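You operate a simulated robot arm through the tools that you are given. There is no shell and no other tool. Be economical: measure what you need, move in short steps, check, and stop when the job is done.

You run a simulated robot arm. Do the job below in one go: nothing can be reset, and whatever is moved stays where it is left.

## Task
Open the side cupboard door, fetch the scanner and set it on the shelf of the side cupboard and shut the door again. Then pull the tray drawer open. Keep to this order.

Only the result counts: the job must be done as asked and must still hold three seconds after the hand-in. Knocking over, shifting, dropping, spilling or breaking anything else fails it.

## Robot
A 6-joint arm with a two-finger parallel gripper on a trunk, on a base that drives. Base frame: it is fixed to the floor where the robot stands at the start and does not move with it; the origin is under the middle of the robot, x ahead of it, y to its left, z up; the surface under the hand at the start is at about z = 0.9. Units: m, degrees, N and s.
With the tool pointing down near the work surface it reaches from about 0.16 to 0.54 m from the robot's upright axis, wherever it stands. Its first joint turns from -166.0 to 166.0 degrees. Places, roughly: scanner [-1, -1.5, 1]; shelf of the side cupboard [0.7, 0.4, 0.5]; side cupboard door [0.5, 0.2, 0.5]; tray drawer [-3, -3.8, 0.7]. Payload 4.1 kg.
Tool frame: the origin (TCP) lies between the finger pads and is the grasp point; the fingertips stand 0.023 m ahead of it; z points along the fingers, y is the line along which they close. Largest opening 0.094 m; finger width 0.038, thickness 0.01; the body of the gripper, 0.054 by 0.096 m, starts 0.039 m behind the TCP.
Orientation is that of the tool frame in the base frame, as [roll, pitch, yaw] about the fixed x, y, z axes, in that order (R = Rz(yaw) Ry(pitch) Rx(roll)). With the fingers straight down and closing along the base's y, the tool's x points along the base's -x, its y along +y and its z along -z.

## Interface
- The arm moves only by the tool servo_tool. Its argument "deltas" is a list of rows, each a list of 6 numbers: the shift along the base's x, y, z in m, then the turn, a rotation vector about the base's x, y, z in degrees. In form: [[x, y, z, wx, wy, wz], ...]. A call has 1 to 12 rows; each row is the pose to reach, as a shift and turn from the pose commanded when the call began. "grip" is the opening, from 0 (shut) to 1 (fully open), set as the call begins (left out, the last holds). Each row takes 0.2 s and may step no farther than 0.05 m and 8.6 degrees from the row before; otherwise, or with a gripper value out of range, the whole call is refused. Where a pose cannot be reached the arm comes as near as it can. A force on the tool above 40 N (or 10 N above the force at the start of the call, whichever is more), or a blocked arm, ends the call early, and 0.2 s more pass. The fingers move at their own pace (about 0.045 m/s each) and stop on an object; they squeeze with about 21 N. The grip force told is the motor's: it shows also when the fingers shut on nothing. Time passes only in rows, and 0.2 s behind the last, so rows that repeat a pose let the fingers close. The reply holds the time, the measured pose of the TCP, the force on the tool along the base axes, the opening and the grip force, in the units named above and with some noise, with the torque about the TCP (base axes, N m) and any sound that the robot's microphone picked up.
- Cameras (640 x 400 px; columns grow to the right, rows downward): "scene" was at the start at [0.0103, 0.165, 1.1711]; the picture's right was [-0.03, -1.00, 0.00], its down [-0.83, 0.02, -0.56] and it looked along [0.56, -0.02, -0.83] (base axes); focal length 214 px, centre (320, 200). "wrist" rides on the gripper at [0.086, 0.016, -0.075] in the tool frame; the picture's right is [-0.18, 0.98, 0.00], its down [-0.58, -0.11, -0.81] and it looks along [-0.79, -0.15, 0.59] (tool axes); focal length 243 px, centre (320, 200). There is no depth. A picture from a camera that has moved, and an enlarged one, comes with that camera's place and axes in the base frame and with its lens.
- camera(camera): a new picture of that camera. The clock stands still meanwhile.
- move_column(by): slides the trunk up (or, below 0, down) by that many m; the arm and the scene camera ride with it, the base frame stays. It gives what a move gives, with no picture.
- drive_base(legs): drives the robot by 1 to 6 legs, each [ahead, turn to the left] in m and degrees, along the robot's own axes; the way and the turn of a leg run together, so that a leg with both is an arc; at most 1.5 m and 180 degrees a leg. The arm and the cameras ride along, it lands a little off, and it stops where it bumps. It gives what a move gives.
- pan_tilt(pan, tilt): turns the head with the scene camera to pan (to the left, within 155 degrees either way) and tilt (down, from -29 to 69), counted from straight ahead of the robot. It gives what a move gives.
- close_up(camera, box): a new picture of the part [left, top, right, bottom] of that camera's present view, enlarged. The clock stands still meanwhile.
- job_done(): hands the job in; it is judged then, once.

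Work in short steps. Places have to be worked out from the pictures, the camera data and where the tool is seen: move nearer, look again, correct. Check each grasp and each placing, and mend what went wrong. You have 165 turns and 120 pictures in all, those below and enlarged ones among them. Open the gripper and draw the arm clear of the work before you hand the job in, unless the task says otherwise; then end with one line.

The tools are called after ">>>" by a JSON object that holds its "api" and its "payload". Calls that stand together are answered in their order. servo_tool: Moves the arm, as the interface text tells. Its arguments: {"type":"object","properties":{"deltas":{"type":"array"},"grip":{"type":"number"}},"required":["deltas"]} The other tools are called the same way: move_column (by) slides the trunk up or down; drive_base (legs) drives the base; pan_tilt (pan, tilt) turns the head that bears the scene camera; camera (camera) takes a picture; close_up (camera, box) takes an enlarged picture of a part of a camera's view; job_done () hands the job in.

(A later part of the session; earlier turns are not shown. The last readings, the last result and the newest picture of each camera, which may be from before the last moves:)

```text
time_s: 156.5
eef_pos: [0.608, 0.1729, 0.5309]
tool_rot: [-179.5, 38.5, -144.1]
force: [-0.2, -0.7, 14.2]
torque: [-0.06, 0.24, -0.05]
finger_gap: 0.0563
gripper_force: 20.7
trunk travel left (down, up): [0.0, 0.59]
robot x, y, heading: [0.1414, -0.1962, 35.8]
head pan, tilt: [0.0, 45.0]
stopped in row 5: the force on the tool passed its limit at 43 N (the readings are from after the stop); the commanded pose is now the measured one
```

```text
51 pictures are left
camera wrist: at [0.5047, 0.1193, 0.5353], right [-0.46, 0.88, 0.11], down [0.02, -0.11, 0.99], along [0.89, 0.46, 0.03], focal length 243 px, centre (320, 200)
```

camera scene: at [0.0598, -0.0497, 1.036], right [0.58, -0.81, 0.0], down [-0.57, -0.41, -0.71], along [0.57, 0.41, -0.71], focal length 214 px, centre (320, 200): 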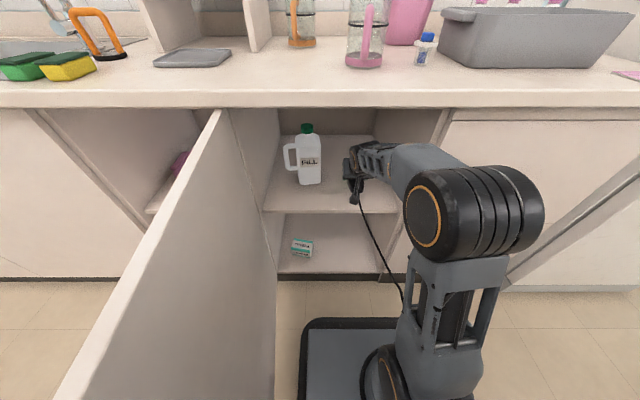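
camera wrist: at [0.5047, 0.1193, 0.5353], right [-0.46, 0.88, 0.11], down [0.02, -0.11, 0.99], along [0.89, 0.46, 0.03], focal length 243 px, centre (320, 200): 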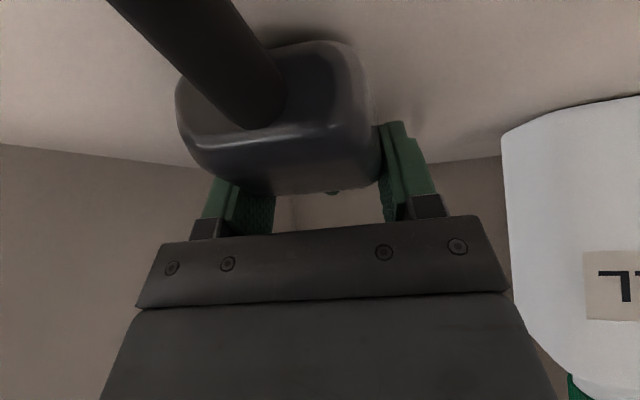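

The scanner rests on the shelf (shelf ≈0.50). I ease 2 mm up and open the gripper.

>>> {"api": "servo_tool", "payload": {"deltas": [[0, 0, 0.002, 0, 0, 0]]}}

>>> {"api": "servo_tool", "payload": {"deltas": [[0, 0, 0, 0, 0, 0], [0, 0, 0, 0, 0, 0], [0, 0, 0, 0, 0, 0], [0, 0, 0, 0, 0, 0]], "grip": 0.9}}

>>> {"api": "camera", "payload": {"camera": "wrist"}}

```text
time_s: 156.9
eef_pos: [0.6063, 0.1725, 0.5309]
tool_rot: [-179.5, 38.2, -144.0]
force: [3.3, 3.4, 10.4]
torque: [0.37, 0.15, -0.19]
finger_gap: 0.0561
gripper_force: 20.8
trunk travel left (down, up): [0.0, 0.59]
robot x, y, heading: [0.1415, -0.1954, 35.8]
head pan, tilt: [0.0, 45.0]
```

```text
time_s: 157.9
eef_pos: [0.6061, 0.1711, 0.5297]
tool_rot: [-179.5, 38.1, -143.9]
force: [1.0, -9.4, 15.0]
torque: [0.21, 0.37, 0.34]
finger_gap: 0.0806
gripper_force: 0.2
trunk travel left (down, up): [0.0, 0.59]
robot x, y, heading: [0.1424, -0.1987, 35.7]
head pan, tilt: [0.0, 45.0]
```

```text
50 pictures are left
camera wrist: at [0.5038, 0.1182, 0.536], right [-0.46, 0.88, 0.11], down [0.03, -0.11, 0.99], along [0.89, 0.46, 0.03], focal length 243 px, centre (320, 200)
```

wrist: 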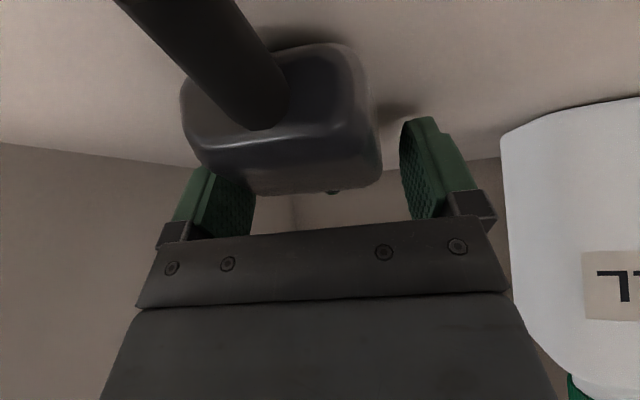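

Released. I lift the hand straight up ~6 cm, watching the scanner stays.

>>> {"api": "servo_tool", "payload": {"deltas": [[0, 0, 0.01, 0, 0, 0], [0, 0, 0.025, 0, 0, 0], [0, 0, 0.045, 0, 0, 0], [0, 0, 0.065, 0, 0, 0]]}}

>>> {"api": "camera", "payload": {"camera": "wrist"}}

>>> {"api": "close_up", "payload": {"camera": "scene", "box": [260, 110, 460, 250]}}

```text
time_s: 158.9
eef_pos: [0.6082, 0.173, 0.5946]
tool_rot: [-179.6, 38.0, -143.9]
force: [-0.3, 0.8, 0.0]
torque: [0.04, -0.02, -0.01]
finger_gap: 0.0844
gripper_force: 0.0
trunk travel left (down, up): [0.0, 0.59]
robot x, y, heading: [0.1399, -0.1992, 35.6]
head pan, tilt: [0.0, 45.0]
```

```text
49 pictures are left
camera wrist: at [0.5049, 0.1188, 0.6002], right [-0.46, 0.88, 0.11], down [0.03, -0.1, 0.99], along [0.89, 0.46, 0.02], focal length 243 px, centre (320, 200)
```

wrist: 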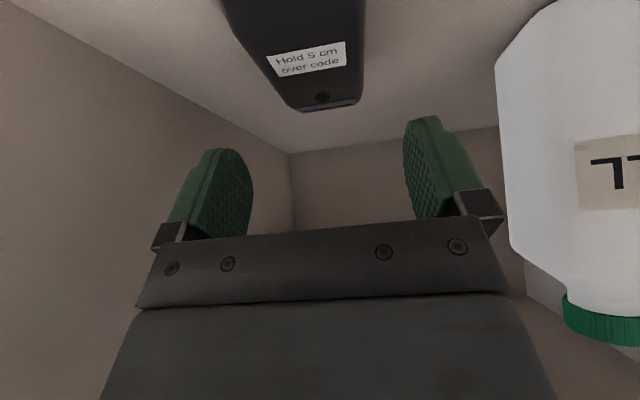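

```text
2.86 times, centred on (360, 180) of scene
camera zoom: at [0.0598, -0.0498, 1.0359], right [0.58, -0.81, 0.0], down [-0.57, -0.41, -0.71], along [0.57, 0.41, -0.71], focal length 613 px, centre (206, 257)
```

zoom: 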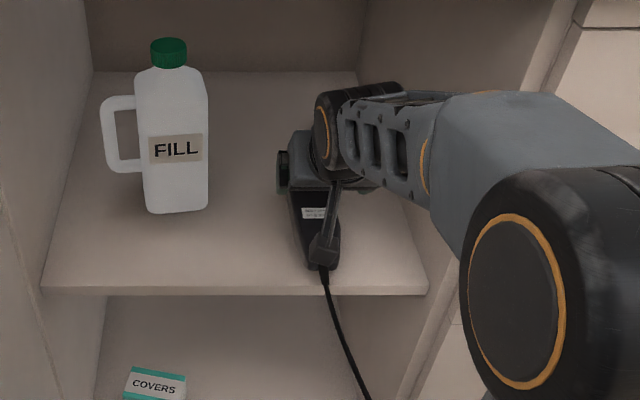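

The scanner lies flat on the shelf. I back straight out.

>>> {"api": "drive_base", "payload": {"legs": [[-0.4, 0]]}}

>>> {"api": "camera", "payload": {"camera": "scene"}}

>>> {"api": "close_up", "payload": {"camera": "scene", "box": [240, 90, 440, 230]}}

```text
time_s: 161.3
eef_pos: [0.2869, -0.0591, 0.595]
tool_rot: [-179.5, 38.0, -144.0]
force: [0.6, 0.5, 0.1]
torque: [0.01, -0.02, 0.03]
finger_gap: 0.0847
gripper_force: 0.0
trunk travel left (down, up): [0.0, 0.59]
robot x, y, heading: [-0.1787, -0.4277, 35.6]
head pan, tilt: [0.0, 45.0]
```

```text
47 pictures are left
camera scene: at [-0.2623, -0.281, 1.036], right [0.58, -0.81, 0.0], down [-0.57, -0.41, -0.71], along [0.57, 0.41, -0.71], focal length 214 px, centre (320, 200)
```

scene: 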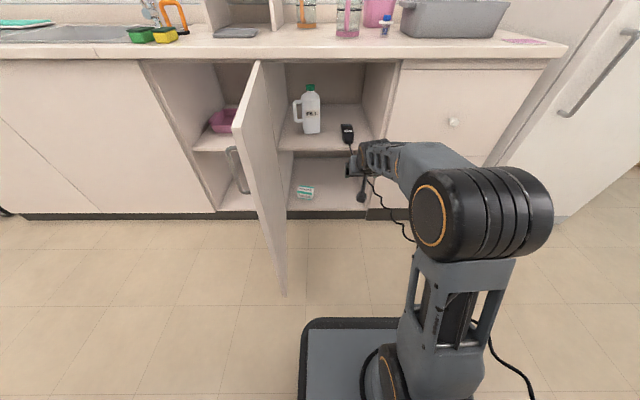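

```text
2.86 times, centred on (340, 160) of scene
camera zoom: at [-0.2623, -0.281, 1.036], right [0.58, -0.81, 0.0], down [-0.57, -0.41, -0.71], along [0.57, 0.41, -0.71], focal length 613 px, centre (263, 314)
```

zoom: 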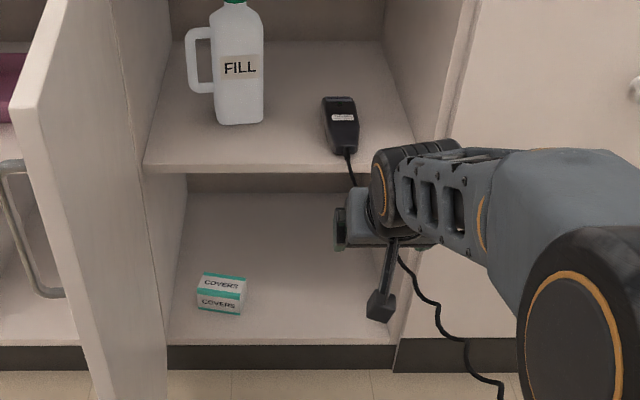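

The scanner is well inside. To shut the door I must get the hand to its outer (left) side: raise, shift the base a bit left, and come down on the far side of the door.

>>> {"api": "move_column", "payload": {"by": 0.42}}

>>> {"api": "drive_base", "payload": {"legs": [[-0.06, 0], [0, 90], [0.17, 0], [0, -90]]}}

>>> {"api": "camera", "payload": {"camera": "scene"}}

```text
refused: 0.42 is not a number from -0.4 to 0.4
```

```text
time_s: 169.4
eef_pos: [-0.222, 0.2568, 0.5937]
tool_rot: [179.9, 37.9, -103.2]
force: [-23.1, -6.8, 4.4]
torque: [0.13, -0.85, -0.59]
finger_gap: 0.0752
gripper_force: 0.0
trunk travel left (down, up): [0.0, 0.59]
robot x, y, heading: [-0.3296, -0.3277, 76.7]
head pan, tilt: [0.0, 45.0]
stopped in leg 4: the force on the tool passed its limit at 66 N (the readings are from after the stop); the commanded pose is now the measured one
```

```text
45 pictures are left
camera scene: at [-0.4853, -0.2696, 1.0358], right [0.97, -0.23, 0.0], down [-0.16, -0.69, -0.71], along [0.16, 0.69, -0.71], focal length 214 px, centre (320, 200)
```

scene: 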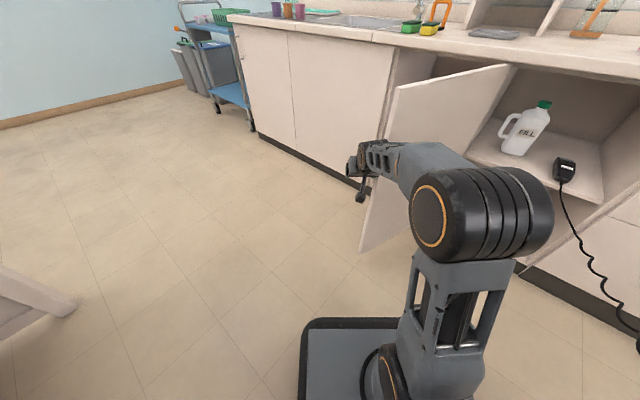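

The column step was refused, so the low arm swung the door wider (~117°) but the hand now is past its edge, on the outer side – nothing else was touched. I drive 0.2 m forward, which carries the hand alongside the door's outer face.

>>> {"api": "drive_base", "payload": {"legs": [[0.2, 0]]}}

>>> {"api": "camera", "payload": {"camera": "scene"}}

```text
time_s: 170.2
eef_pos: [-0.2172, 0.2712, 0.5925]
tool_rot: [179.8, 37.5, -103.4]
force: [-7.1, -0.9, 1.7]
torque: [0.07, -0.35, -0.32]
finger_gap: 0.082
gripper_force: 0.0
trunk travel left (down, up): [0.0, 0.59]
robot x, y, heading: [-0.3228, -0.3152, 77.2]
head pan, tilt: [0.0, 45.0]
stopped in leg 1: the force on the tool passed its limit at 47 N (the readings are from after the stop); the commanded pose is now the measured one
```

```text
44 pictures are left
camera scene: at [-0.4811, -0.2545, 1.0359], right [0.97, -0.23, 0.0], down [-0.16, -0.69, -0.71], along [0.16, 0.69, -0.71], focal length 214 px, centre (320, 200)
```

scene: 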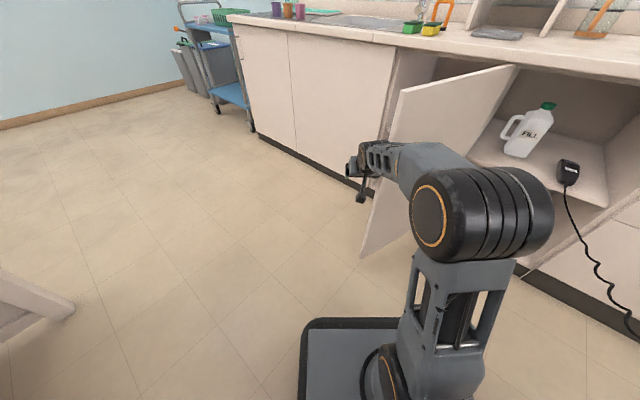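

A contact remains – a finger touches the door edge. I zoom to see and look through the wrist camera.

>>> {"api": "close_up", "payload": {"camera": "scene", "box": [320, 90, 480, 260]}}

>>> {"api": "camera", "payload": {"camera": "wrist"}}

```text
2.35 times, centred on (400, 175) of scene
camera zoom: at [-0.4811, -0.2545, 1.0359], right [0.97, -0.23, 0.0], down [-0.16, -0.69, -0.71], along [0.16, 0.69, -0.71], focal length 505 px, centre (132, 259)
```

zoom: 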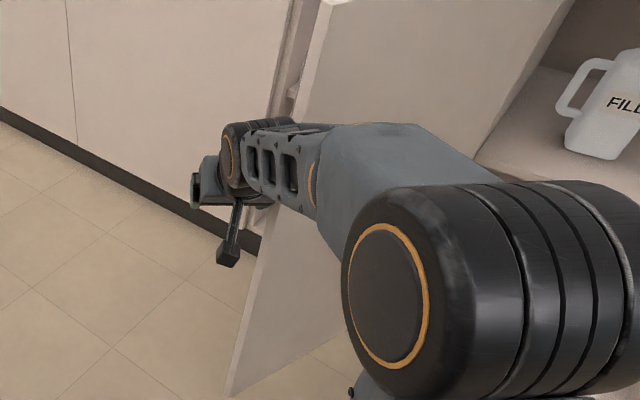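

```text
42 pictures are left
camera wrist: at [-0.2599, 0.1638, 0.5997], right [-0.92, 0.37, 0.12], down [0.1, -0.05, 0.99], along [0.37, 0.93, 0.01], focal length 243 px, centre (320, 200)
```

wrist: 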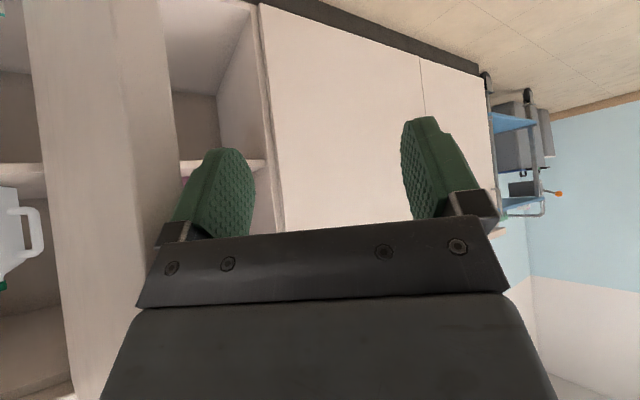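

The door stands at ~112°, its edge near [-0.15, 0.27], and the hand is just left of that edge. Best is to pinch the door edge itself: I pull left, turn the tool toward the hinge direction (heading ~20°), lower a little below the handle.

>>> {"api": "servo_tool", "payload": {"deltas": [[-0.03, -0.01, 0, 0, 0, 0], [-0.06, -0.02, -0.01, 0, 0, -8], [-0.08, -0.02, -0.02, 0, 0, -16], [-0.09, -0.02, -0.03, 0, 0, -24], [-0.09, -0.01, -0.04, 0, 0, -32], [-0.09, -0.01, -0.04, 0, 0, -40], [-0.09, -0.01, -0.04, 0, 0, -48], [-0.09, -0.01, -0.04, 0, 0, -56]], "grip": 1}}

>>> {"api": "camera", "payload": {"camera": "wrist"}}

>>> {"api": "camera", "payload": {"camera": "scene"}}

```text
time_s: 172.0
eef_pos: [-0.3062, 0.2617, 0.5514]
tool_rot: [179.6, 37.5, -159.7]
force: [-1.4, 0.1, -0.5]
torque: [-0.02, 0.02, 0.01]
finger_gap: 0.0943
gripper_force: 0.0
trunk travel left (down, up): [0.0, 0.59]
robot x, y, heading: [-0.3237, -0.3155, 77.0]
head pan, tilt: [0.0, 45.0]
```

```text
41 pictures are left
camera wrist: at [-0.419, 0.2365, 0.5593], right [-0.21, 0.97, 0.12], down [0.01, -0.12, 0.99], along [0.98, 0.21, 0.01], focal length 243 px, centre (320, 200)
```

wrist: 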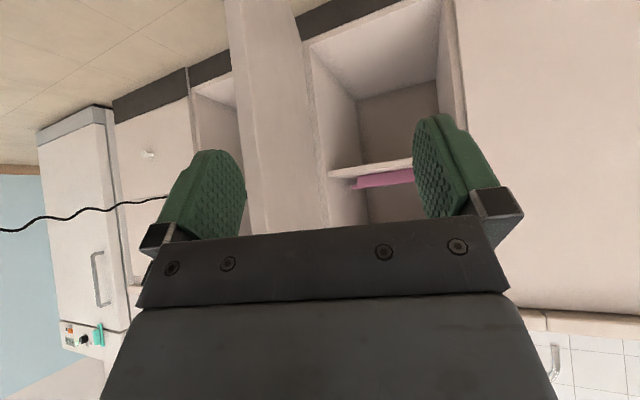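

```text
40 pictures are left
camera scene: at [-0.4807, -0.2542, 1.036], right [0.97, -0.23, 0.0], down [-0.16, -0.69, -0.71], along [0.16, 0.69, -0.71], focal length 214 px, centre (320, 200)
```

scene: 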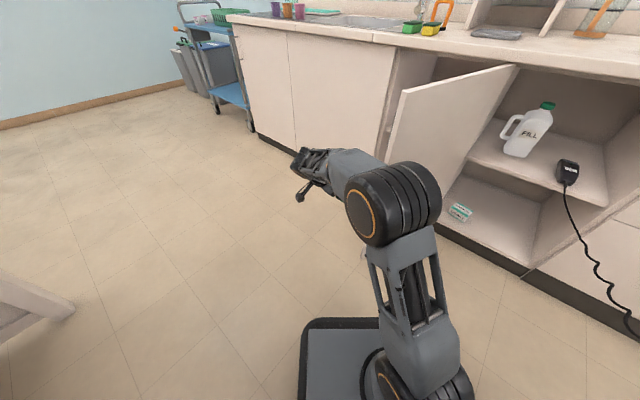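

From the wrist view the door's free edge is nearer [-0.155, 0.215]. I shift 0.09 m toward −y to line up, and look before advancing.

>>> {"api": "servo_tool", "payload": {"deltas": [[0, -0.03, 0, 0, 0, 0], [0, -0.06, 0, 0, 0, 0], [0, -0.09, 0, 0, 0, 0]]}}

>>> {"api": "camera", "payload": {"camera": "wrist"}}

```text
time_s: 172.8
eef_pos: [-0.3074, 0.1712, 0.5524]
tool_rot: [179.7, 37.6, -159.5]
force: [0.2, 0.7, -0.2]
torque: [-0.02, 0.01, -0.01]
finger_gap: 0.094
gripper_force: 0.1
trunk travel left (down, up): [0.0, 0.59]
robot x, y, heading: [-0.3206, -0.315, 77.1]
head pan, tilt: [0.0, 45.0]
```

```text
39 pictures are left
camera wrist: at [-0.4195, 0.1456, 0.5601], right [-0.21, 0.97, 0.12], down [0.01, -0.12, 0.99], along [0.98, 0.21, 0.01], focal length 243 px, centre (320, 200)
```

wrist: 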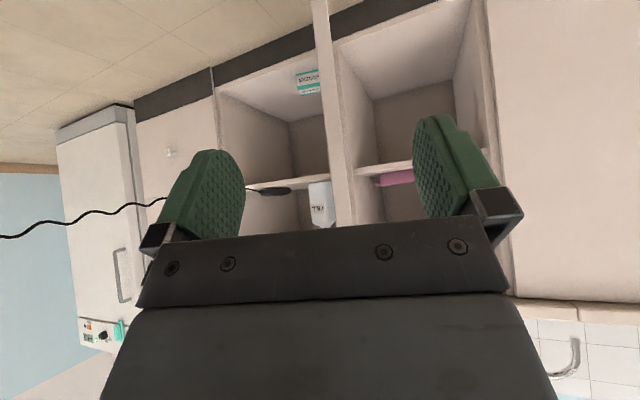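

The door is now edge-on between the fingers. I advance 0.165 m along the tool heading and pinch.

>>> {"api": "servo_tool", "payload": {"deltas": [[0.04, 0.0145, 0, 0, 0, 0], [0.08, 0.029, 0, 0, 0, 0], [0.12, 0.044, 0, 0, 0, 0], [0.155, 0.056, 0, 0, 0, 0]]}}

>>> {"api": "camera", "payload": {"camera": "wrist"}}

```text
time_s: 173.7
eef_pos: [-0.1736, 0.2204, 0.55]
tool_rot: [179.8, 37.3, -158.9]
force: [-11.5, -3.7, 0.2]
torque: [0.27, -0.74, 0.03]
finger_gap: 0.0942
gripper_force: 0.0
trunk travel left (down, up): [0.0, 0.59]
robot x, y, heading: [-0.3206, -0.315, 77.2]
head pan, tilt: [0.0, 45.0]
stopped in row 4: the force on the tool passed its limit at 71 N (the readings are from after the stop); the commanded pose is now the measured one
```

```text
38 pictures are left
camera wrist: at [-0.286, 0.1934, 0.5589], right [-0.22, 0.97, 0.11], down [0.02, -0.11, 0.99], along [0.98, 0.22, 0.01], focal length 243 px, centre (320, 200)
```

wrist: 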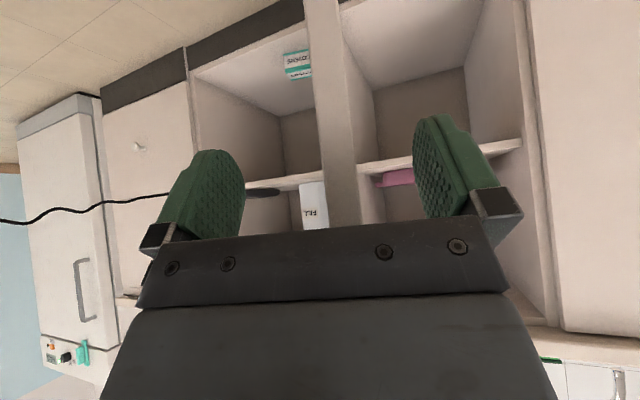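

The palm touches the door edge, which lies between the fingers. I close.

>>> {"api": "servo_tool", "payload": {"deltas": [[-0.004, -0.001, 0, 0, 0, 0], [-0.004, -0.001, 0, 0, 0, 0], [-0.004, -0.001, 0, 0, 0, 0], [-0.004, -0.001, 0, 0, 0, 0], [-0.004, -0.001, 0, 0, 0, 0], [-0.004, -0.001, 0, 0, 0, 0]], "grip": 0}}

>>> {"api": "camera", "payload": {"camera": "wrist"}}

```text
time_s: 175.1
eef_pos: [-0.1742, 0.2194, 0.5525]
tool_rot: [179.8, 37.1, -159.0]
force: [0.7, -1.4, 1.2]
torque: [-0.66, -0.26, -0.65]
finger_gap: 0.0182
gripper_force: 44.9
trunk travel left (down, up): [0.0, 0.59]
robot x, y, heading: [-0.3224, -0.3147, 77.1]
head pan, tilt: [0.0, 45.0]
```

```text
37 pictures are left
camera wrist: at [-0.2882, 0.1929, 0.5594], right [-0.22, 0.97, 0.11], down [0.02, -0.11, 0.99], along [0.98, 0.22, 0.01], focal length 243 px, centre (320, 200)
```

wrist: 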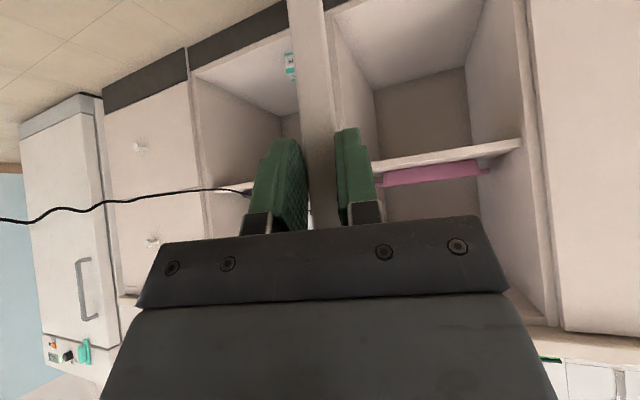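

Door edge pinched (18 mm). I now swing it towards closed along the arc, 25° first.

>>> {"api": "servo_tool", "payload": {"deltas": [[0.0078, -0.0203, 0, 0, 0, 2.5], [0.0161, -0.0401, 0, 0, 0, 5], [0.0255, -0.0595, 0, 0, 0, 7.5], [0.0356, -0.0786, 0, 0, 0, 10], [0.0465, -0.097, 0, 0, 0, 12.5], [0.0583, -0.1153, 0, 0, 0, 15], [0.071, -0.133, 0, 0, 0, 17.5], [0.0843, -0.1498, 0, 0, 0, 20], [0.0985, -0.166, 0, 0, 0, 22.5], [0.1131, -0.182, 0, 0, 0, 25]]}}

>>> {"api": "camera", "payload": {"camera": "scene"}}

```text
time_s: 177.3
eef_pos: [-0.065, 0.0359, 0.5518]
tool_rot: [179.7, 37.1, -134.3]
force: [-13.3, -15.1, 1.1]
torque: [-0.76, -0.07, -0.88]
finger_gap: 0.0186
gripper_force: 45.1
trunk travel left (down, up): [0.0, 0.59]
robot x, y, heading: [-0.3209, -0.3125, 76.9]
head pan, tilt: [0.0, 45.0]
```

```text
36 pictures are left
camera scene: at [-0.4815, -0.2553, 1.036], right [0.97, -0.22, 0.0], down [-0.16, -0.69, -0.71], along [0.16, 0.69, -0.71], focal length 214 px, centre (320, 200)
```

scene: 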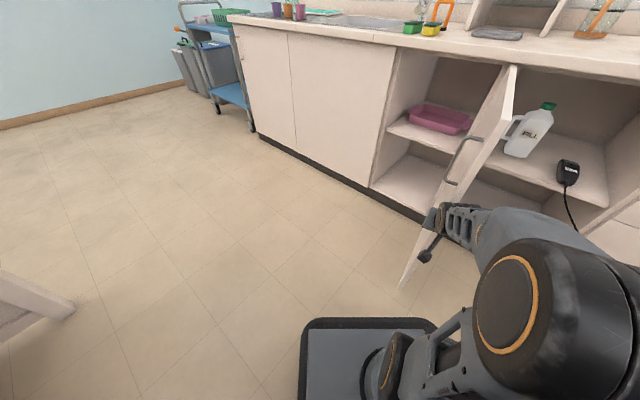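

Works well. I continue another 30°.

>>> {"api": "servo_tool", "payload": {"deltas": [[0.0155, -0.0152, 0, 0, 0, 2.5], [0.0316, -0.0299, 0, 0, 0, 5], [0.0485, -0.0436, 0, 0, 0, 7.5], [0.0657, -0.0569, 0, 0, 0, 10], [0.0837, -0.069, 0, 0, 0, 12.5], [0.102, -0.0809, 0, 0, 0, 15], [0.121, -0.0914, 0, 0, 0, 17.5], [0.1403, -0.1015, 0, 0, 0, 20], [0.16, -0.1105, 0, 0, 0, 22.5], [0.1801, -0.1188, 0, 0, 0, 25], [0.201, -0.126, 0, 0, 0, 27.5], [0.2215, -0.1325, 0, 0, 0, 30]]}}

>>> {"api": "pan_tilt", "payload": {"pan": -35, "tilt": 45}}

>>> {"api": "camera", "payload": {"camera": "scene"}}

```text
time_s: 179.7
eef_pos: [0.1301, -0.0888, 0.5511]
tool_rot: [-179.9, 37.2, -108.2]
force: [-1.4, -10.8, 2.4]
torque: [0.86, -1.42, -1.27]
finger_gap: 0.0185
gripper_force: 44.9
trunk travel left (down, up): [0.0, 0.59]
robot x, y, heading: [-0.3232, -0.3127, 76.8]
head pan, tilt: [0.0, 45.0]
stopped in row 11: the force on the tool passed its limit at 41 N (the readings are from after the stop); the commanded pose is now the measured one
```

```text
time_s: 180.7
eef_pos: [0.1282, -0.0877, 0.5519]
tool_rot: [179.8, 37.2, -108.0]
force: [-5.5, -21.3, 6.8]
torque: [0.56, -1.64, -1.17]
finger_gap: 0.0185
gripper_force: 45.1
trunk travel left (down, up): [0.0, 0.59]
robot x, y, heading: [-0.3262, -0.3144, 77.0]
head pan, tilt: [-35.0, 45.0]
```

```text
35 pictures are left
camera scene: at [-0.4395, -0.2804, 1.036], right [0.67, -0.74, 0.0], down [-0.53, -0.47, -0.71], along [0.53, 0.47, -0.71], focal length 214 px, centre (320, 200)
```

scene: 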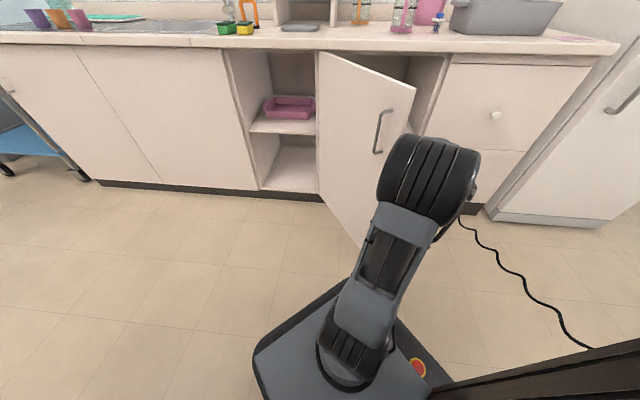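

The door is ~55° open still with my grip at its limit. I release, back off, and move the closed hand to the outer face to push it shut from the front.

>>> {"api": "servo_tool", "payload": {"deltas": [[0, 0, 0, 0, 0, 0], [0, 0, 0, 0, 0, 0], [0, 0, 0, 0, 0, 0], [0, 0, 0, 0, 0, 0]], "grip": 1}}

>>> {"api": "servo_tool", "payload": {"deltas": [[-0.011, -0.033, 0, 0, 0, 0], [-0.022, -0.067, 0, 0, 0, 0], [-0.05, -0.08, 0, 0, 0, -6], [-0.08, -0.07, 0, 0, 0, -12], [-0.105, -0.04, 0, 0, 0, -18], [-0.12, 0.0, 0, 0, 0, -24], [-0.128, 0.04, 0, 0, 0, -30], [-0.128, 0.075, 0, 0, 0, -36]]}}

>>> {"api": "camera", "payload": {"camera": "scene"}}

```text
time_s: 181.7
eef_pos: [0.1282, -0.0883, 0.5515]
tool_rot: [179.8, 37.3, -107.9]
force: [-8.7, -24.3, 7.8]
torque: [1.67, -0.67, -0.24]
finger_gap: 0.094
gripper_force: 0.0
trunk travel left (down, up): [0.0, 0.59]
robot x, y, heading: [-0.3246, -0.3144, 77.1]
head pan, tilt: [-35.0, 45.0]
```

```text
time_s: 183.5
eef_pos: [-0.0012, -0.0118, 0.5521]
tool_rot: [179.9, 37.3, -143.6]
force: [0.8, -0.2, 1.0]
torque: [0.04, 0.03, -0.01]
finger_gap: 0.0939
gripper_force: 0.1
trunk travel left (down, up): [0.0, 0.59]
robot x, y, heading: [-0.3241, -0.3133, 76.9]
head pan, tilt: [-35.0, 45.0]
```

```text
34 pictures are left
camera scene: at [-0.4387, -0.2794, 1.036], right [0.67, -0.74, 0.0], down [-0.53, -0.47, -0.71], along [0.53, 0.47, -0.71], focal length 214 px, centre (320, 200)
```

scene: 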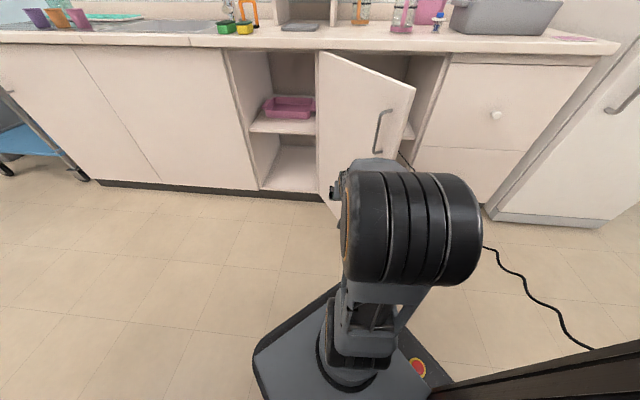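

I close the gripper, turn the base to face the front (arm stays in front of the door's reach), then set the hand before the outer face.

>>> {"api": "servo_tool", "payload": {"deltas": [[0, 0, 0, 0, 0, 0], [0, 0, 0, 0, 0, 0], [0, 0, 0, 0, 0, 0]], "grip": 0}}

>>> {"api": "drive_base", "payload": {"legs": [[0, -41]]}}

>>> {"api": "pan_tilt", "payload": {"pan": 0, "tilt": 45}}

>>> {"api": "camera", "payload": {"camera": "scene"}}

```text
time_s: 184.3
eef_pos: [-0.0018, -0.0127, 0.5513]
tool_rot: [179.8, 37.3, -143.9]
force: [-0.3, 0.2, -0.1]
torque: [-0.05, -0.01, -0.03]
finger_gap: 0.0233
gripper_force: 0.0
trunk travel left (down, up): [0.0, 0.59]
robot x, y, heading: [-0.3236, -0.3106, 76.6]
head pan, tilt: [-35.0, 45.0]
```

```text
time_s: 186.6
eef_pos: [0.1175, -0.2951, 0.5513]
tool_rot: [179.8, 37.2, 175.6]
force: [0.7, 0.7, -0.2]
torque: [0.02, 0.0, -0.01]
finger_gap: 0.0
gripper_force: 21.5
trunk travel left (down, up): [0.0, 0.59]
robot x, y, heading: [-0.3206, -0.3159, 36.0]
head pan, tilt: [-35.0, 45.0]
```

```text
time_s: 187.6
eef_pos: [0.1162, -0.2936, 0.5525]
tool_rot: [179.9, 37.2, 175.5]
force: [0.0, 0.0, 1.3]
torque: [-0.01, -0.01, 0.0]
finger_gap: 0.0001
gripper_force: 21.1
trunk travel left (down, up): [0.0, 0.59]
robot x, y, heading: [-0.3234, -0.3147, 36.3]
head pan, tilt: [0.0, 45.0]
```

```text
33 pictures are left
camera scene: at [-0.4049, -0.1661, 1.036], right [0.59, -0.81, 0.0], down [-0.57, -0.42, -0.71], along [0.57, 0.42, -0.71], focal length 214 px, centre (320, 200)
```

scene: 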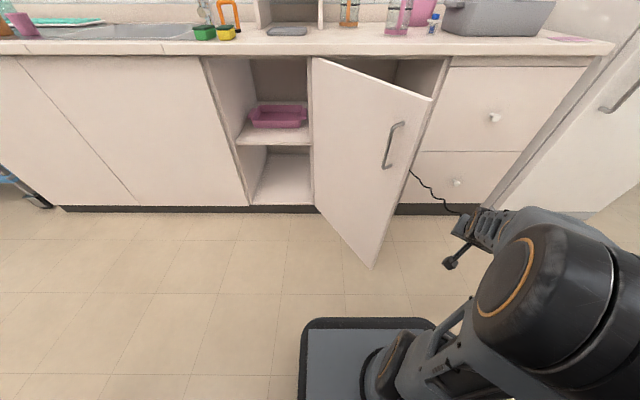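

>>> {"api": "servo_tool", "payload": {"deltas": [[-0.022, 0.03, 0, 0, 0, 6.7], [-0.043, 0.06, 0, 0, 0, 13.4], [-0.064, 0.092, 0, 0, 0, 20.1], [-0.083, 0.125, 0, 0, 0, 26.8], [-0.1, 0.16, 0, 0, 0, 33.5], [-0.116, 0.195, 0, 0, 0, 40]]}}

>>> {"api": "drive_base", "payload": {"legs": [[0.2, 0]]}}

>>> {"api": "camera", "payload": {"camera": "scene"}}

```text
time_s: 189.0
eef_pos: [0.0027, -0.0993, 0.5545]
tool_rot: [179.9, 37.2, -144.4]
force: [-0.1, 0.1, 0.0]
torque: [0.0, 0.01, -0.03]
finger_gap: 0.0
gripper_force: 21.1
out of reach, approached as far as the arm can: row 4, 5
trunk travel left (down, up): [0.0, 0.59]
robot x, y, heading: [-0.3225, -0.315, 36.3]
head pan, tilt: [0.0, 45.0]
```

```text
time_s: 190.6
eef_pos: [0.1663, 0.0203, 0.5546]
tool_rot: [179.9, 37.1, -144.3]
force: [0.2, -0.2, 0.1]
torque: [0.02, 0.01, 0.02]
finger_gap: 0.0004
gripper_force: 21.1
trunk travel left (down, up): [0.0, 0.59]
robot x, y, heading: [-0.1612, -0.1917, 36.3]
head pan, tilt: [0.0, 45.0]
```

```text
32 pictures are left
camera scene: at [-0.2436, -0.0471, 1.036], right [0.59, -0.8, 0.0], down [-0.57, -0.42, -0.71], along [0.57, 0.42, -0.71], focal length 214 px, centre (320, 200)
```

scene: 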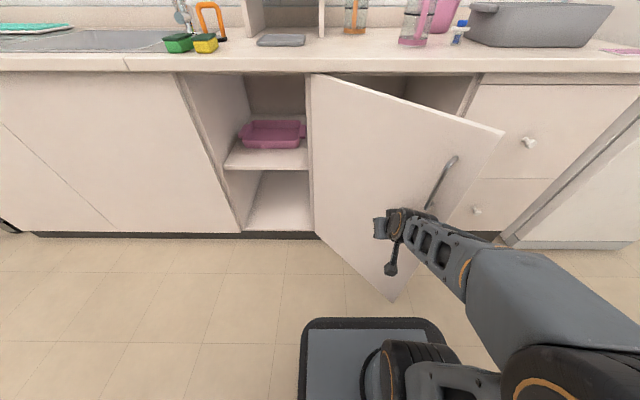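

The hand is at the outer face. I push on forward 0.15 m.

>>> {"api": "drive_base", "payload": {"legs": [[0.15, 0]]}}

>>> {"api": "camera", "payload": {"camera": "scene"}}

```text
time_s: 192.0
eef_pos: [0.2874, 0.1111, 0.553]
tool_rot: [179.7, 37.1, -144.5]
force: [-0.4, 0.8, -0.5]
torque: [0.0, -0.02, 0.03]
finger_gap: 0.0
gripper_force: 20.9
trunk travel left (down, up): [0.0, 0.59]
robot x, y, heading: [-0.0377, -0.1019, 36.3]
head pan, tilt: [0.0, 45.0]
```

```text
31 pictures are left
camera scene: at [-0.1207, 0.0434, 1.036], right [0.59, -0.81, 0.0], down [-0.57, -0.42, -0.71], along [0.57, 0.42, -0.71], focal length 214 px, centre (320, 200)
```

scene: 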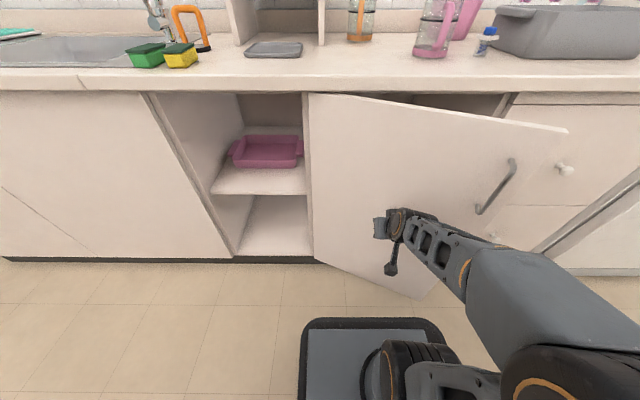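

The door is ~30° open. I slide the hand toward its edge and press on.

>>> {"api": "servo_tool", "payload": {"deltas": [[0.0317, -0.0264, 0, 0, 0, 0], [0.0634, -0.0528, 0, 0, 0, 0], [0.095, -0.079, 0, 0, 0, 0], [0.1193, -0.0616, 0, 0, 0, 0], [0.1435, -0.0439, 0, 0, 0, 0], [0.1597, -0.032, 0, 0, 0, 0]]}}

>>> {"api": "camera", "payload": {"camera": "scene"}}

```text
time_s: 193.4
eef_pos: [0.4496, 0.0798, 0.5532]
tool_rot: [179.8, 37.1, -144.5]
force: [-0.1, -0.1, 0.5]
torque: [0.0, 0.01, 0.04]
finger_gap: 0.0001
gripper_force: 20.8
trunk travel left (down, up): [0.0, 0.59]
robot x, y, heading: [-0.0381, -0.1077, 36.4]
head pan, tilt: [0.0, 45.0]
```

```text
30 pictures are left
camera scene: at [-0.1208, 0.0434, 1.036], right [0.59, -0.81, 0.0], down [-0.57, -0.42, -0.71], along [0.57, 0.42, -0.71], focal length 214 px, centre (320, 200)
```

scene: 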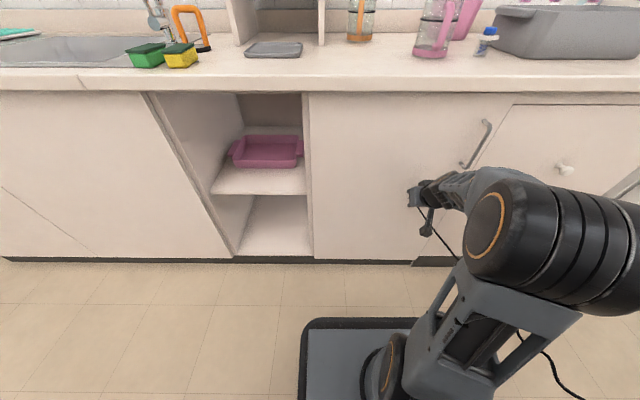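

Almost shut. I press it home gently.

>>> {"api": "servo_tool", "payload": {"deltas": [[0.008, 0.006, 0, 0, 0, 0], [0.014, 0.01, 0, 0, 0, 0], [0.02, 0.0145, 0, 0, 0, 0], [0.026, 0.019, 0, 0, 0, 0], [0.032, 0.023, 0, 0, 0, 0]]}}

>>> {"api": "close_up", "payload": {"camera": "scene", "box": [290, 70, 530, 270]}}

```text
time_s: 194.5
eef_pos: [0.4727, 0.0974, 0.5531]
tool_rot: [179.6, 36.6, -144.6]
force: [-13.8, -8.8, 5.2]
torque: [0.01, -0.04, 0.06]
finger_gap: 0.0
gripper_force: 20.7
trunk travel left (down, up): [0.0, 0.59]
robot x, y, heading: [-0.0414, -0.1048, 36.3]
head pan, tilt: [0.0, 45.0]
stopped in row 5: the force on the tool passed its limit at 53 N (the readings are from after the stop); the commanded pose is now the measured one
```

```text
2.00 times, centred on (410, 170) of scene
camera zoom: at [-0.1219, 0.0426, 1.0361], right [0.59, -0.81, 0.0], down [-0.57, -0.42, -0.71], along [0.57, 0.42, -0.71], focal length 429 px, centre (140, 260)
```

zoom: 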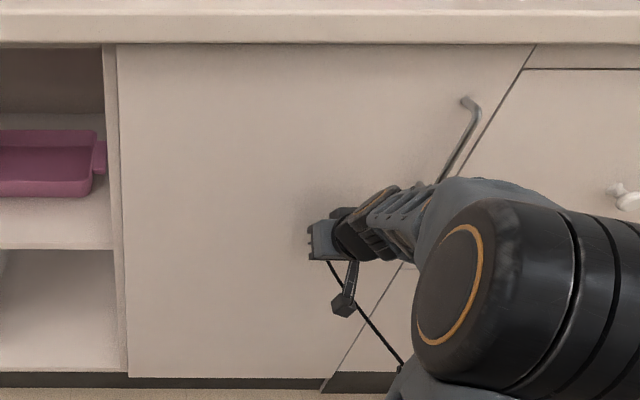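

The door resists at flush: shut. I back away and verify it stays.

>>> {"api": "drive_base", "payload": {"legs": [[-0.35, 0]]}}

>>> {"api": "move_column", "payload": {"by": 0.38}}

>>> {"api": "camera", "payload": {"camera": "scene"}}

```text
time_s: 196.8
eef_pos: [0.1904, -0.1122, 0.5533]
tool_rot: [179.7, 36.6, -144.6]
force: [0.9, -0.1, 0.0]
torque: [0.0, -0.04, 0.03]
finger_gap: 0.0
gripper_force: 20.5
trunk travel left (down, up): [0.0, 0.59]
robot x, y, heading: [-0.3244, -0.3087, 36.2]
head pan, tilt: [0.0, 45.0]
```

```text
time_s: 200.4
eef_pos: [0.1915, -0.112, 0.9327]
tool_rot: [179.6, 36.6, -144.7]
force: [-0.1, 0.4, -0.6]
torque: [-0.01, 0.0, 0.01]
finger_gap: 0.0001
gripper_force: 20.8
trunk travel left (down, up): [-0.38, 0.21]
robot x, y, heading: [-0.3177, -0.3102, 36.2]
head pan, tilt: [0.0, 45.0]
```

```text
28 pictures are left
camera scene: at [-0.4033, -0.1635, 1.4159], right [0.59, -0.81, 0.0], down [-0.57, -0.42, -0.71], along [0.57, 0.42, -0.71], focal length 214 px, centre (320, 200)
```

scene: 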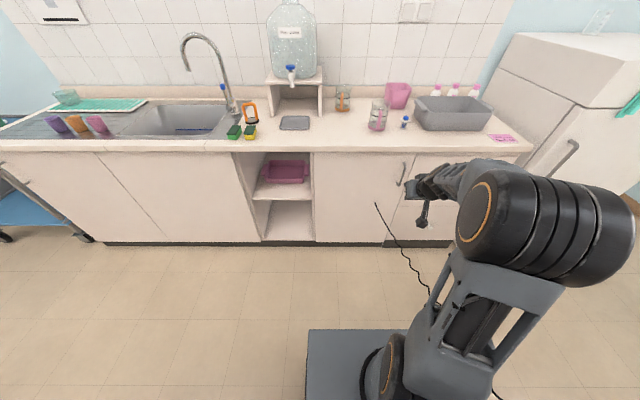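

The door stays shut with the scanner inside. Now to the tray drawer: round the bench end and down the corridor toward the "READY" machine.

>>> {"api": "drive_base", "payload": {"legs": [[0, -97.2], [1.3, 0], [0, -82.9], [1.5, 0]]}}

>>> {"api": "pan_tilt", "payload": {"pan": 0, "tilt": 25}}

>>> {"api": "camera", "payload": {"camera": "scene"}}

```text
time_s: 221.6
eef_pos: [-1.5001, -2.4655, 0.9314]
tool_rot: [179.6, 36.6, 33.0]
force: [0.8, 0.0, -0.6]
torque: [0.03, 0.01, 0.02]
finger_gap: 0.0
gripper_force: 21.3
trunk travel left (down, up): [-0.38, 0.21]
robot x, y, heading: [-0.9825, -2.2892, -146.5]
head pan, tilt: [0.0, 45.0]
```

```text
time_s: 222.4
eef_pos: [-1.5009, -2.4661, 0.932]
tool_rot: [179.6, 36.6, 33.0]
force: [0.8, 0.3, 0.6]
torque: [0.0, 0.02, 0.01]
finger_gap: 0.0001
gripper_force: 20.7
trunk travel left (down, up): [-0.38, 0.21]
robot x, y, heading: [-0.9805, -2.2874, -146.2]
head pan, tilt: [0.0, 25.0]
```

```text
27 pictures are left
camera scene: at [-0.9143, -2.4439, 1.4465], right [-0.55, 0.83, 0.0], down [0.35, 0.23, -0.91], along [-0.75, -0.5, -0.42], focal length 214 px, centre (320, 200)
```

scene: 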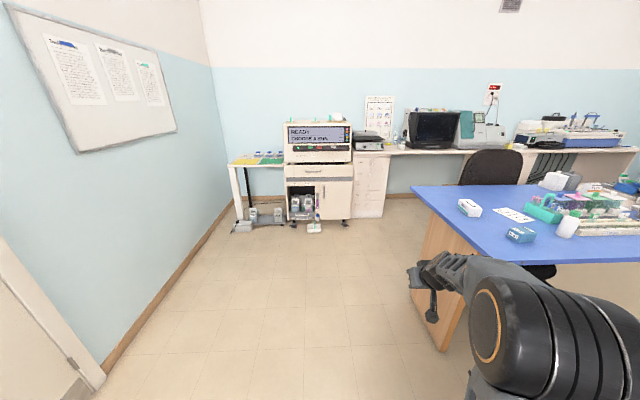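

The machine is ahead. I enlarge it.

>>> {"api": "close_up", "payload": {"camera": "scene", "box": [220, 110, 380, 240]}}

```text
3.08 times, centred on (300, 175) of scene
camera zoom: at [-0.9143, -2.4439, 1.4465], right [-0.55, 0.83, 0.0], down [0.35, 0.23, -0.91], along [-0.75, -0.5, -0.42], focal length 660 px, centre (382, 277)
```

zoom: 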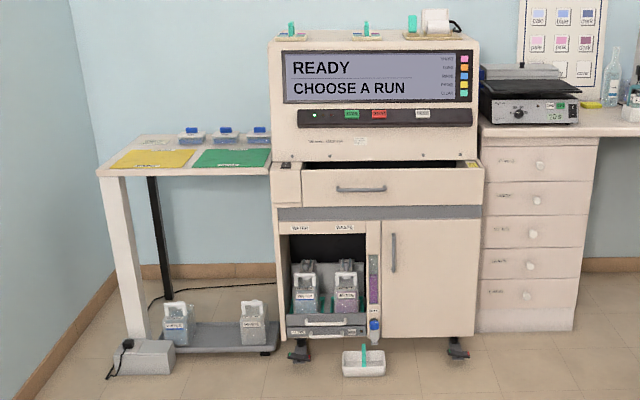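

Handle of the tray drawer ≈[-2.82, -3.80, 0.72], horizontal bar; a small bin stands on the floor beneath at n≈4.4, so the base must stay back. I drive to a staging place ~0.9 m in front.

>>> {"api": "drive_base", "payload": {"legs": [[0, 9.4], [1.47, 0], [0, -7.1]]}}

>>> {"api": "pan_tilt", "payload": {"pan": 0, "tilt": 35}}

>>> {"api": "camera", "payload": {"camera": "scene"}}

```text
time_s: 231.0
eef_pos: [-2.5859, -3.4945, 0.9323]
tool_rot: [179.6, 36.6, 34.8]
force: [-1.1, 0.0, -0.5]
torque: [0.03, 0.0, -0.02]
finger_gap: 0.0
gripper_force: 20.8
trunk travel left (down, up): [-0.38, 0.21]
robot x, y, heading: [-2.0693, -3.2976, -144.5]
head pan, tilt: [0.0, 25.0]
```

```text
time_s: 231.8
eef_pos: [-2.5853, -3.495, 0.9315]
tool_rot: [179.7, 36.6, 34.8]
force: [0.2, -0.1, 0.5]
torque: [0.01, 0.05, -0.02]
finger_gap: 0.0
gripper_force: 20.3
trunk travel left (down, up): [-0.38, 0.21]
robot x, y, heading: [-2.0669, -3.3002, -144.3]
head pan, tilt: [0.0, 35.0]
```

```text
25 pictures are left
camera scene: at [-1.9963, -3.4508, 1.4308], right [-0.58, 0.81, 0.0], down [0.47, 0.33, -0.82], along [-0.67, -0.48, -0.57], focal length 214 px, centre (320, 200)
```

scene: 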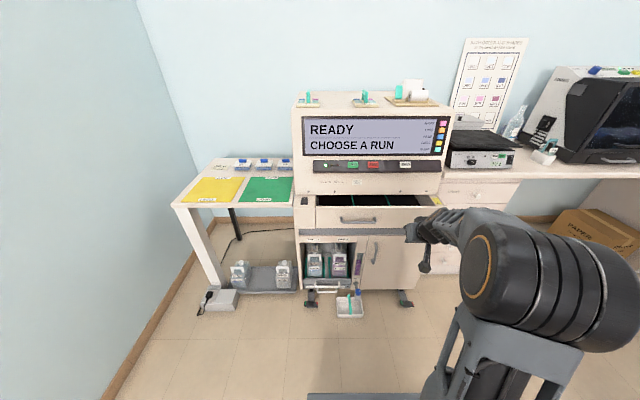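

Triangulated handle ≈[-2.77, -3.775, 0.74]. I level the tool, shifting left, then roll it 90° so the fingers close vertically.

>>> {"api": "servo_tool", "payload": {"deltas": [[0.008, -0.012, 0, -4.43, 6.21, 0], [0.016, -0.023, 0, -8.86, 12.43, 0], [0.025, -0.035, 0, -13.3, 18.64, 0], [0.033, -0.046, 0, -17.7, 24.86, 0], [0.041, -0.058, 0, -22.1, 31.07, 0], [0.05, -0.07, 0, -26.6, 37.3, 0], [0.058, -0.081, 0, -31, 43.5, 0]], "grip": 1}}

>>> {"api": "servo_tool", "payload": {"deltas": [[0, 0, 0, -6.66, -4.75, 0], [0, 0, 0, -13.3, -9.5, 0], [0, 0, 0, -20, -14.3, 0], [0, 0, 0, -26.6, -19, 0], [0, 0, 0, -33.3, -23.8, 0], [0, 0, 0, -40, -28.5, 0], [0, 0, 0, -46.6, -33.3, 0], [0, 0, 0, -53.3, -38, 0], [0, 0, 0, -59.9, -42.8, 0], [0, 0, 0, -66.6, -47.5, 0], [0, 0, 0, -73.2, -52.3, 0]]}}

>>> {"api": "camera", "payload": {"camera": "scene"}}

```text
time_s: 233.3
eef_pos: [-2.5416, -3.5496, 0.9396]
tool_rot: [90.6, 88.9, -53.2]
force: [-0.5, 0.4, 0.1]
torque: [0.0, 0.02, -0.02]
finger_gap: 0.0939
gripper_force: 0.1
out of reach, approached as far as the arm can: row 6, 7
trunk travel left (down, up): [-0.38, 0.21]
robot x, y, heading: [-2.0709, -3.2987, -144.3]
head pan, tilt: [0.0, 35.0]
```

```text
time_s: 235.8
eef_pos: [-2.5438, -3.5461, 0.9399]
tool_rot: [90.0, -0.6, -54.1]
force: [-0.2, -0.5, 0.3]
torque: [-0.02, 0.0, 0.06]
finger_gap: 0.0941
gripper_force: 0.1
out of reach, approached as far as the arm can: row 1, 2, 3, 4, 5, 6, 7, 8
trunk travel left (down, up): [-0.38, 0.21]
robot x, y, heading: [-2.0706, -3.3027, -144.2]
head pan, tilt: [0.0, 35.0]
```

```text
24 pictures are left
camera scene: at [-1.9963, -3.4508, 1.4308], right [-0.58, 0.81, 0.0], down [0.47, 0.33, -0.82], along [-0.67, -0.48, -0.57], focal length 214 px, centre (320, 200)
```

scene: 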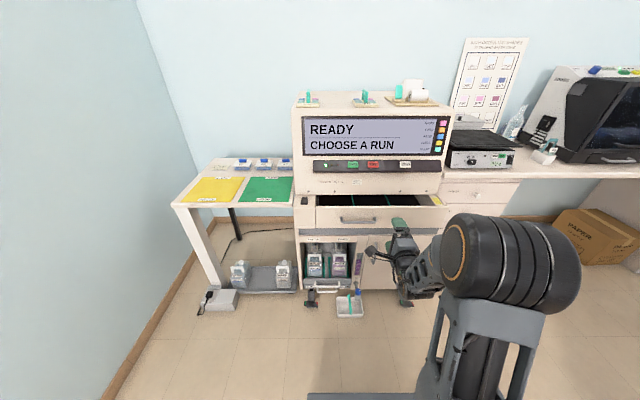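

Good pose. I lower the trunk 0.2 m and shift left 5 cm, then look through the wrist camera.

>>> {"api": "move_column", "payload": {"by": -0.2}}

>>> {"api": "servo_tool", "payload": {"deltas": [[0.015, -0.02, 0, 0, 0, 0], [0.0295, -0.0404, 0, 0, 0, 0]]}}

>>> {"api": "camera", "payload": {"camera": "wrist"}}

>>> {"api": "close_up", "payload": {"camera": "scene", "box": [280, 120, 460, 250]}}

```text
time_s: 237.9
eef_pos: [-2.5434, -3.5457, 0.7396]
tool_rot: [90.0, -0.4, -54.1]
force: [-0.3, -0.3, 0.7]
torque: [-0.02, 0.03, 0.0]
finger_gap: 0.0939
gripper_force: 0.0
trunk travel left (down, up): [-0.18, 0.41]
robot x, y, heading: [-2.0677, -3.2981, -144.4]
head pan, tilt: [0.0, 35.0]
```

```text
time_s: 238.5
eef_pos: [-2.5367, -3.548, 0.7442]
tool_rot: [90.1, -0.4, -53.6]
force: [-0.9, 0.5, 0.2]
torque: [0.02, -0.02, 0.01]
finger_gap: 0.094
gripper_force: 0.1
out of reach, approached as far as the arm can: row 1, 2
trunk travel left (down, up): [-0.18, 0.41]
robot x, y, heading: [-2.0653, -3.3016, -144.4]
head pan, tilt: [0.0, 35.0]
```

```text
23 pictures are left
camera wrist: at [-2.4254, -3.5743, 0.7613], right [-0.12, 0.15, 0.98], down [0.3, 0.95, -0.11], along [-0.95, 0.29, -0.16], focal length 243 px, centre (320, 200)
```

wrist: 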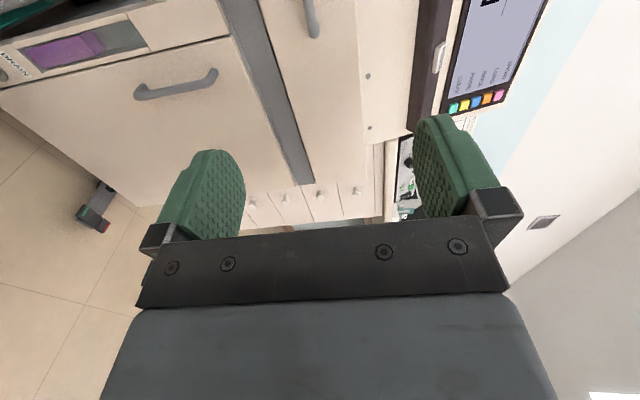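

```text
3.08 times, centred on (370, 185) of scene
camera zoom: at [-1.9964, -3.4508, 1.2308], right [-0.58, 0.81, 0.0], down [0.47, 0.33, -0.82], along [-0.67, -0.48, -0.57], focal length 660 px, centre (166, 246)
```

zoom: 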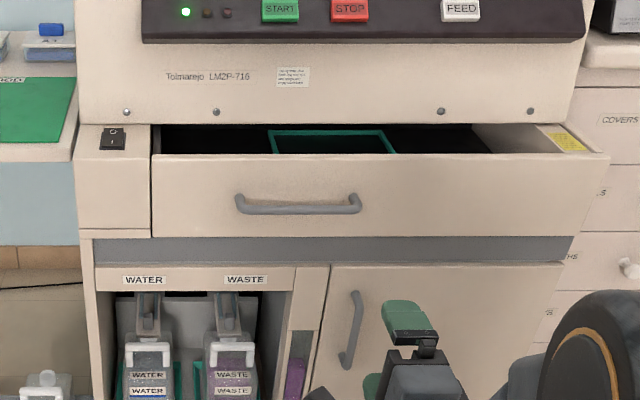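

The handle bar lies at u≈1.32–1.50, z≈0.73; my tool at u=1.37 is within its span. I drive 0.2 m forward and check.

>>> {"api": "drive_base", "payload": {"legs": [[0.2, 0]]}}

>>> {"api": "camera", "payload": {"camera": "wrist"}}

>>> {"api": "camera", "payload": {"camera": "scene"}}

```text
time_s: 240.1
eef_pos: [-2.7018, -3.6631, 0.7417]
tool_rot: [90.1, -0.5, -53.9]
force: [-0.2, -0.6, 0.1]
torque: [-0.04, -0.04, 0.0]
finger_gap: 0.0939
gripper_force: 0.0
trunk travel left (down, up): [-0.18, 0.41]
robot x, y, heading: [-2.231, -3.4176, -144.8]
head pan, tilt: [0.0, 35.0]
```

```text
21 pictures are left
camera wrist: at [-2.5912, -3.6893, 0.7612], right [-0.12, 0.15, 0.98], down [0.31, 0.94, -0.11], along [-0.94, 0.29, -0.16], focal length 243 px, centre (320, 200)
```

wrist: 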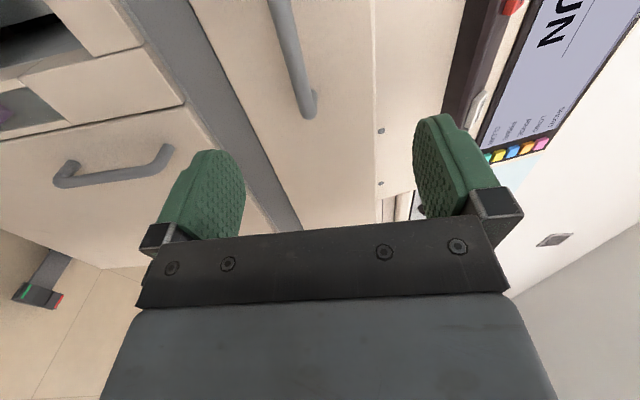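

```text
20 pictures are left
camera scene: at [-2.1614, -3.5681, 1.2308], right [-0.58, 0.82, 0.0], down [0.47, 0.33, -0.82], along [-0.67, -0.47, -0.57], focal length 214 px, centre (320, 200)
```

scene: 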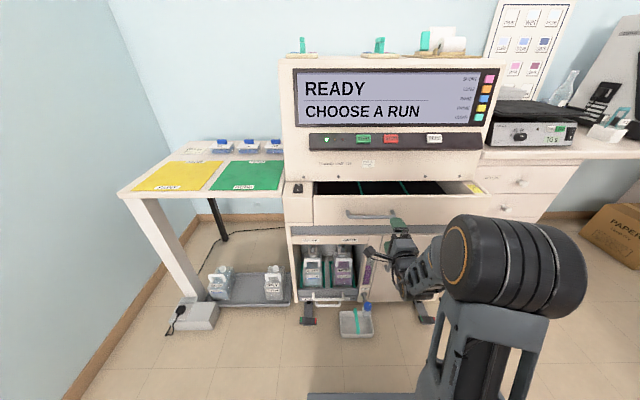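

The handle end is at u≈1.326, z≈0.73. I extend 0.10 m forward and 3 cm left with the arm.

>>> {"api": "servo_tool", "payload": {"deltas": [[-0.013, -0.028, -0.004, 0, 0, 0], [-0.03, -0.05, -0.008, 0, 0, 0], [-0.046, -0.066, -0.01, 0, 0, 0], [-0.063, -0.083, -0.01, 0, 0, 0]]}}

>>> {"api": "camera", "payload": {"camera": "wrist"}}

```text
time_s: 241.1
eef_pos: [-2.7833, -3.7165, 0.74]
tool_rot: [90.2, -0.5, -52.5]
force: [0.1, -0.2, 0.7]
torque: [0.03, -0.02, 0.0]
finger_gap: 0.0939
gripper_force: 0.2
out of reach, approached as far as the arm can: row 1, 2, 3, 4
trunk travel left (down, up): [-0.18, 0.41]
robot x, y, heading: [-2.2329, -3.419, -144.7]
head pan, tilt: [0.0, 35.0]
```

```text
19 pictures are left
camera wrist: at [-2.6716, -3.7413, 0.7581], right [-0.12, 0.15, 0.98], down [0.29, 0.95, -0.11], along [-0.95, 0.27, -0.16], focal length 243 px, centre (320, 200)
```

wrist: 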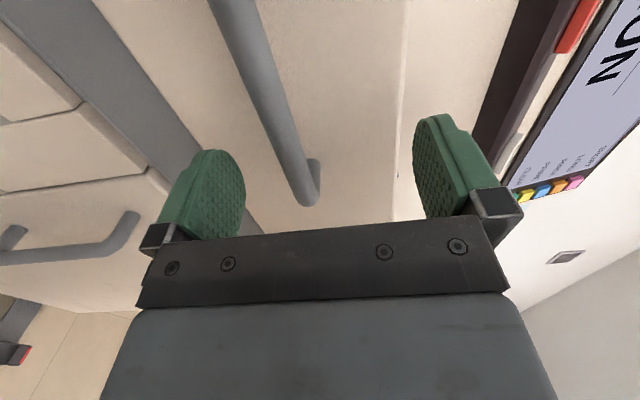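

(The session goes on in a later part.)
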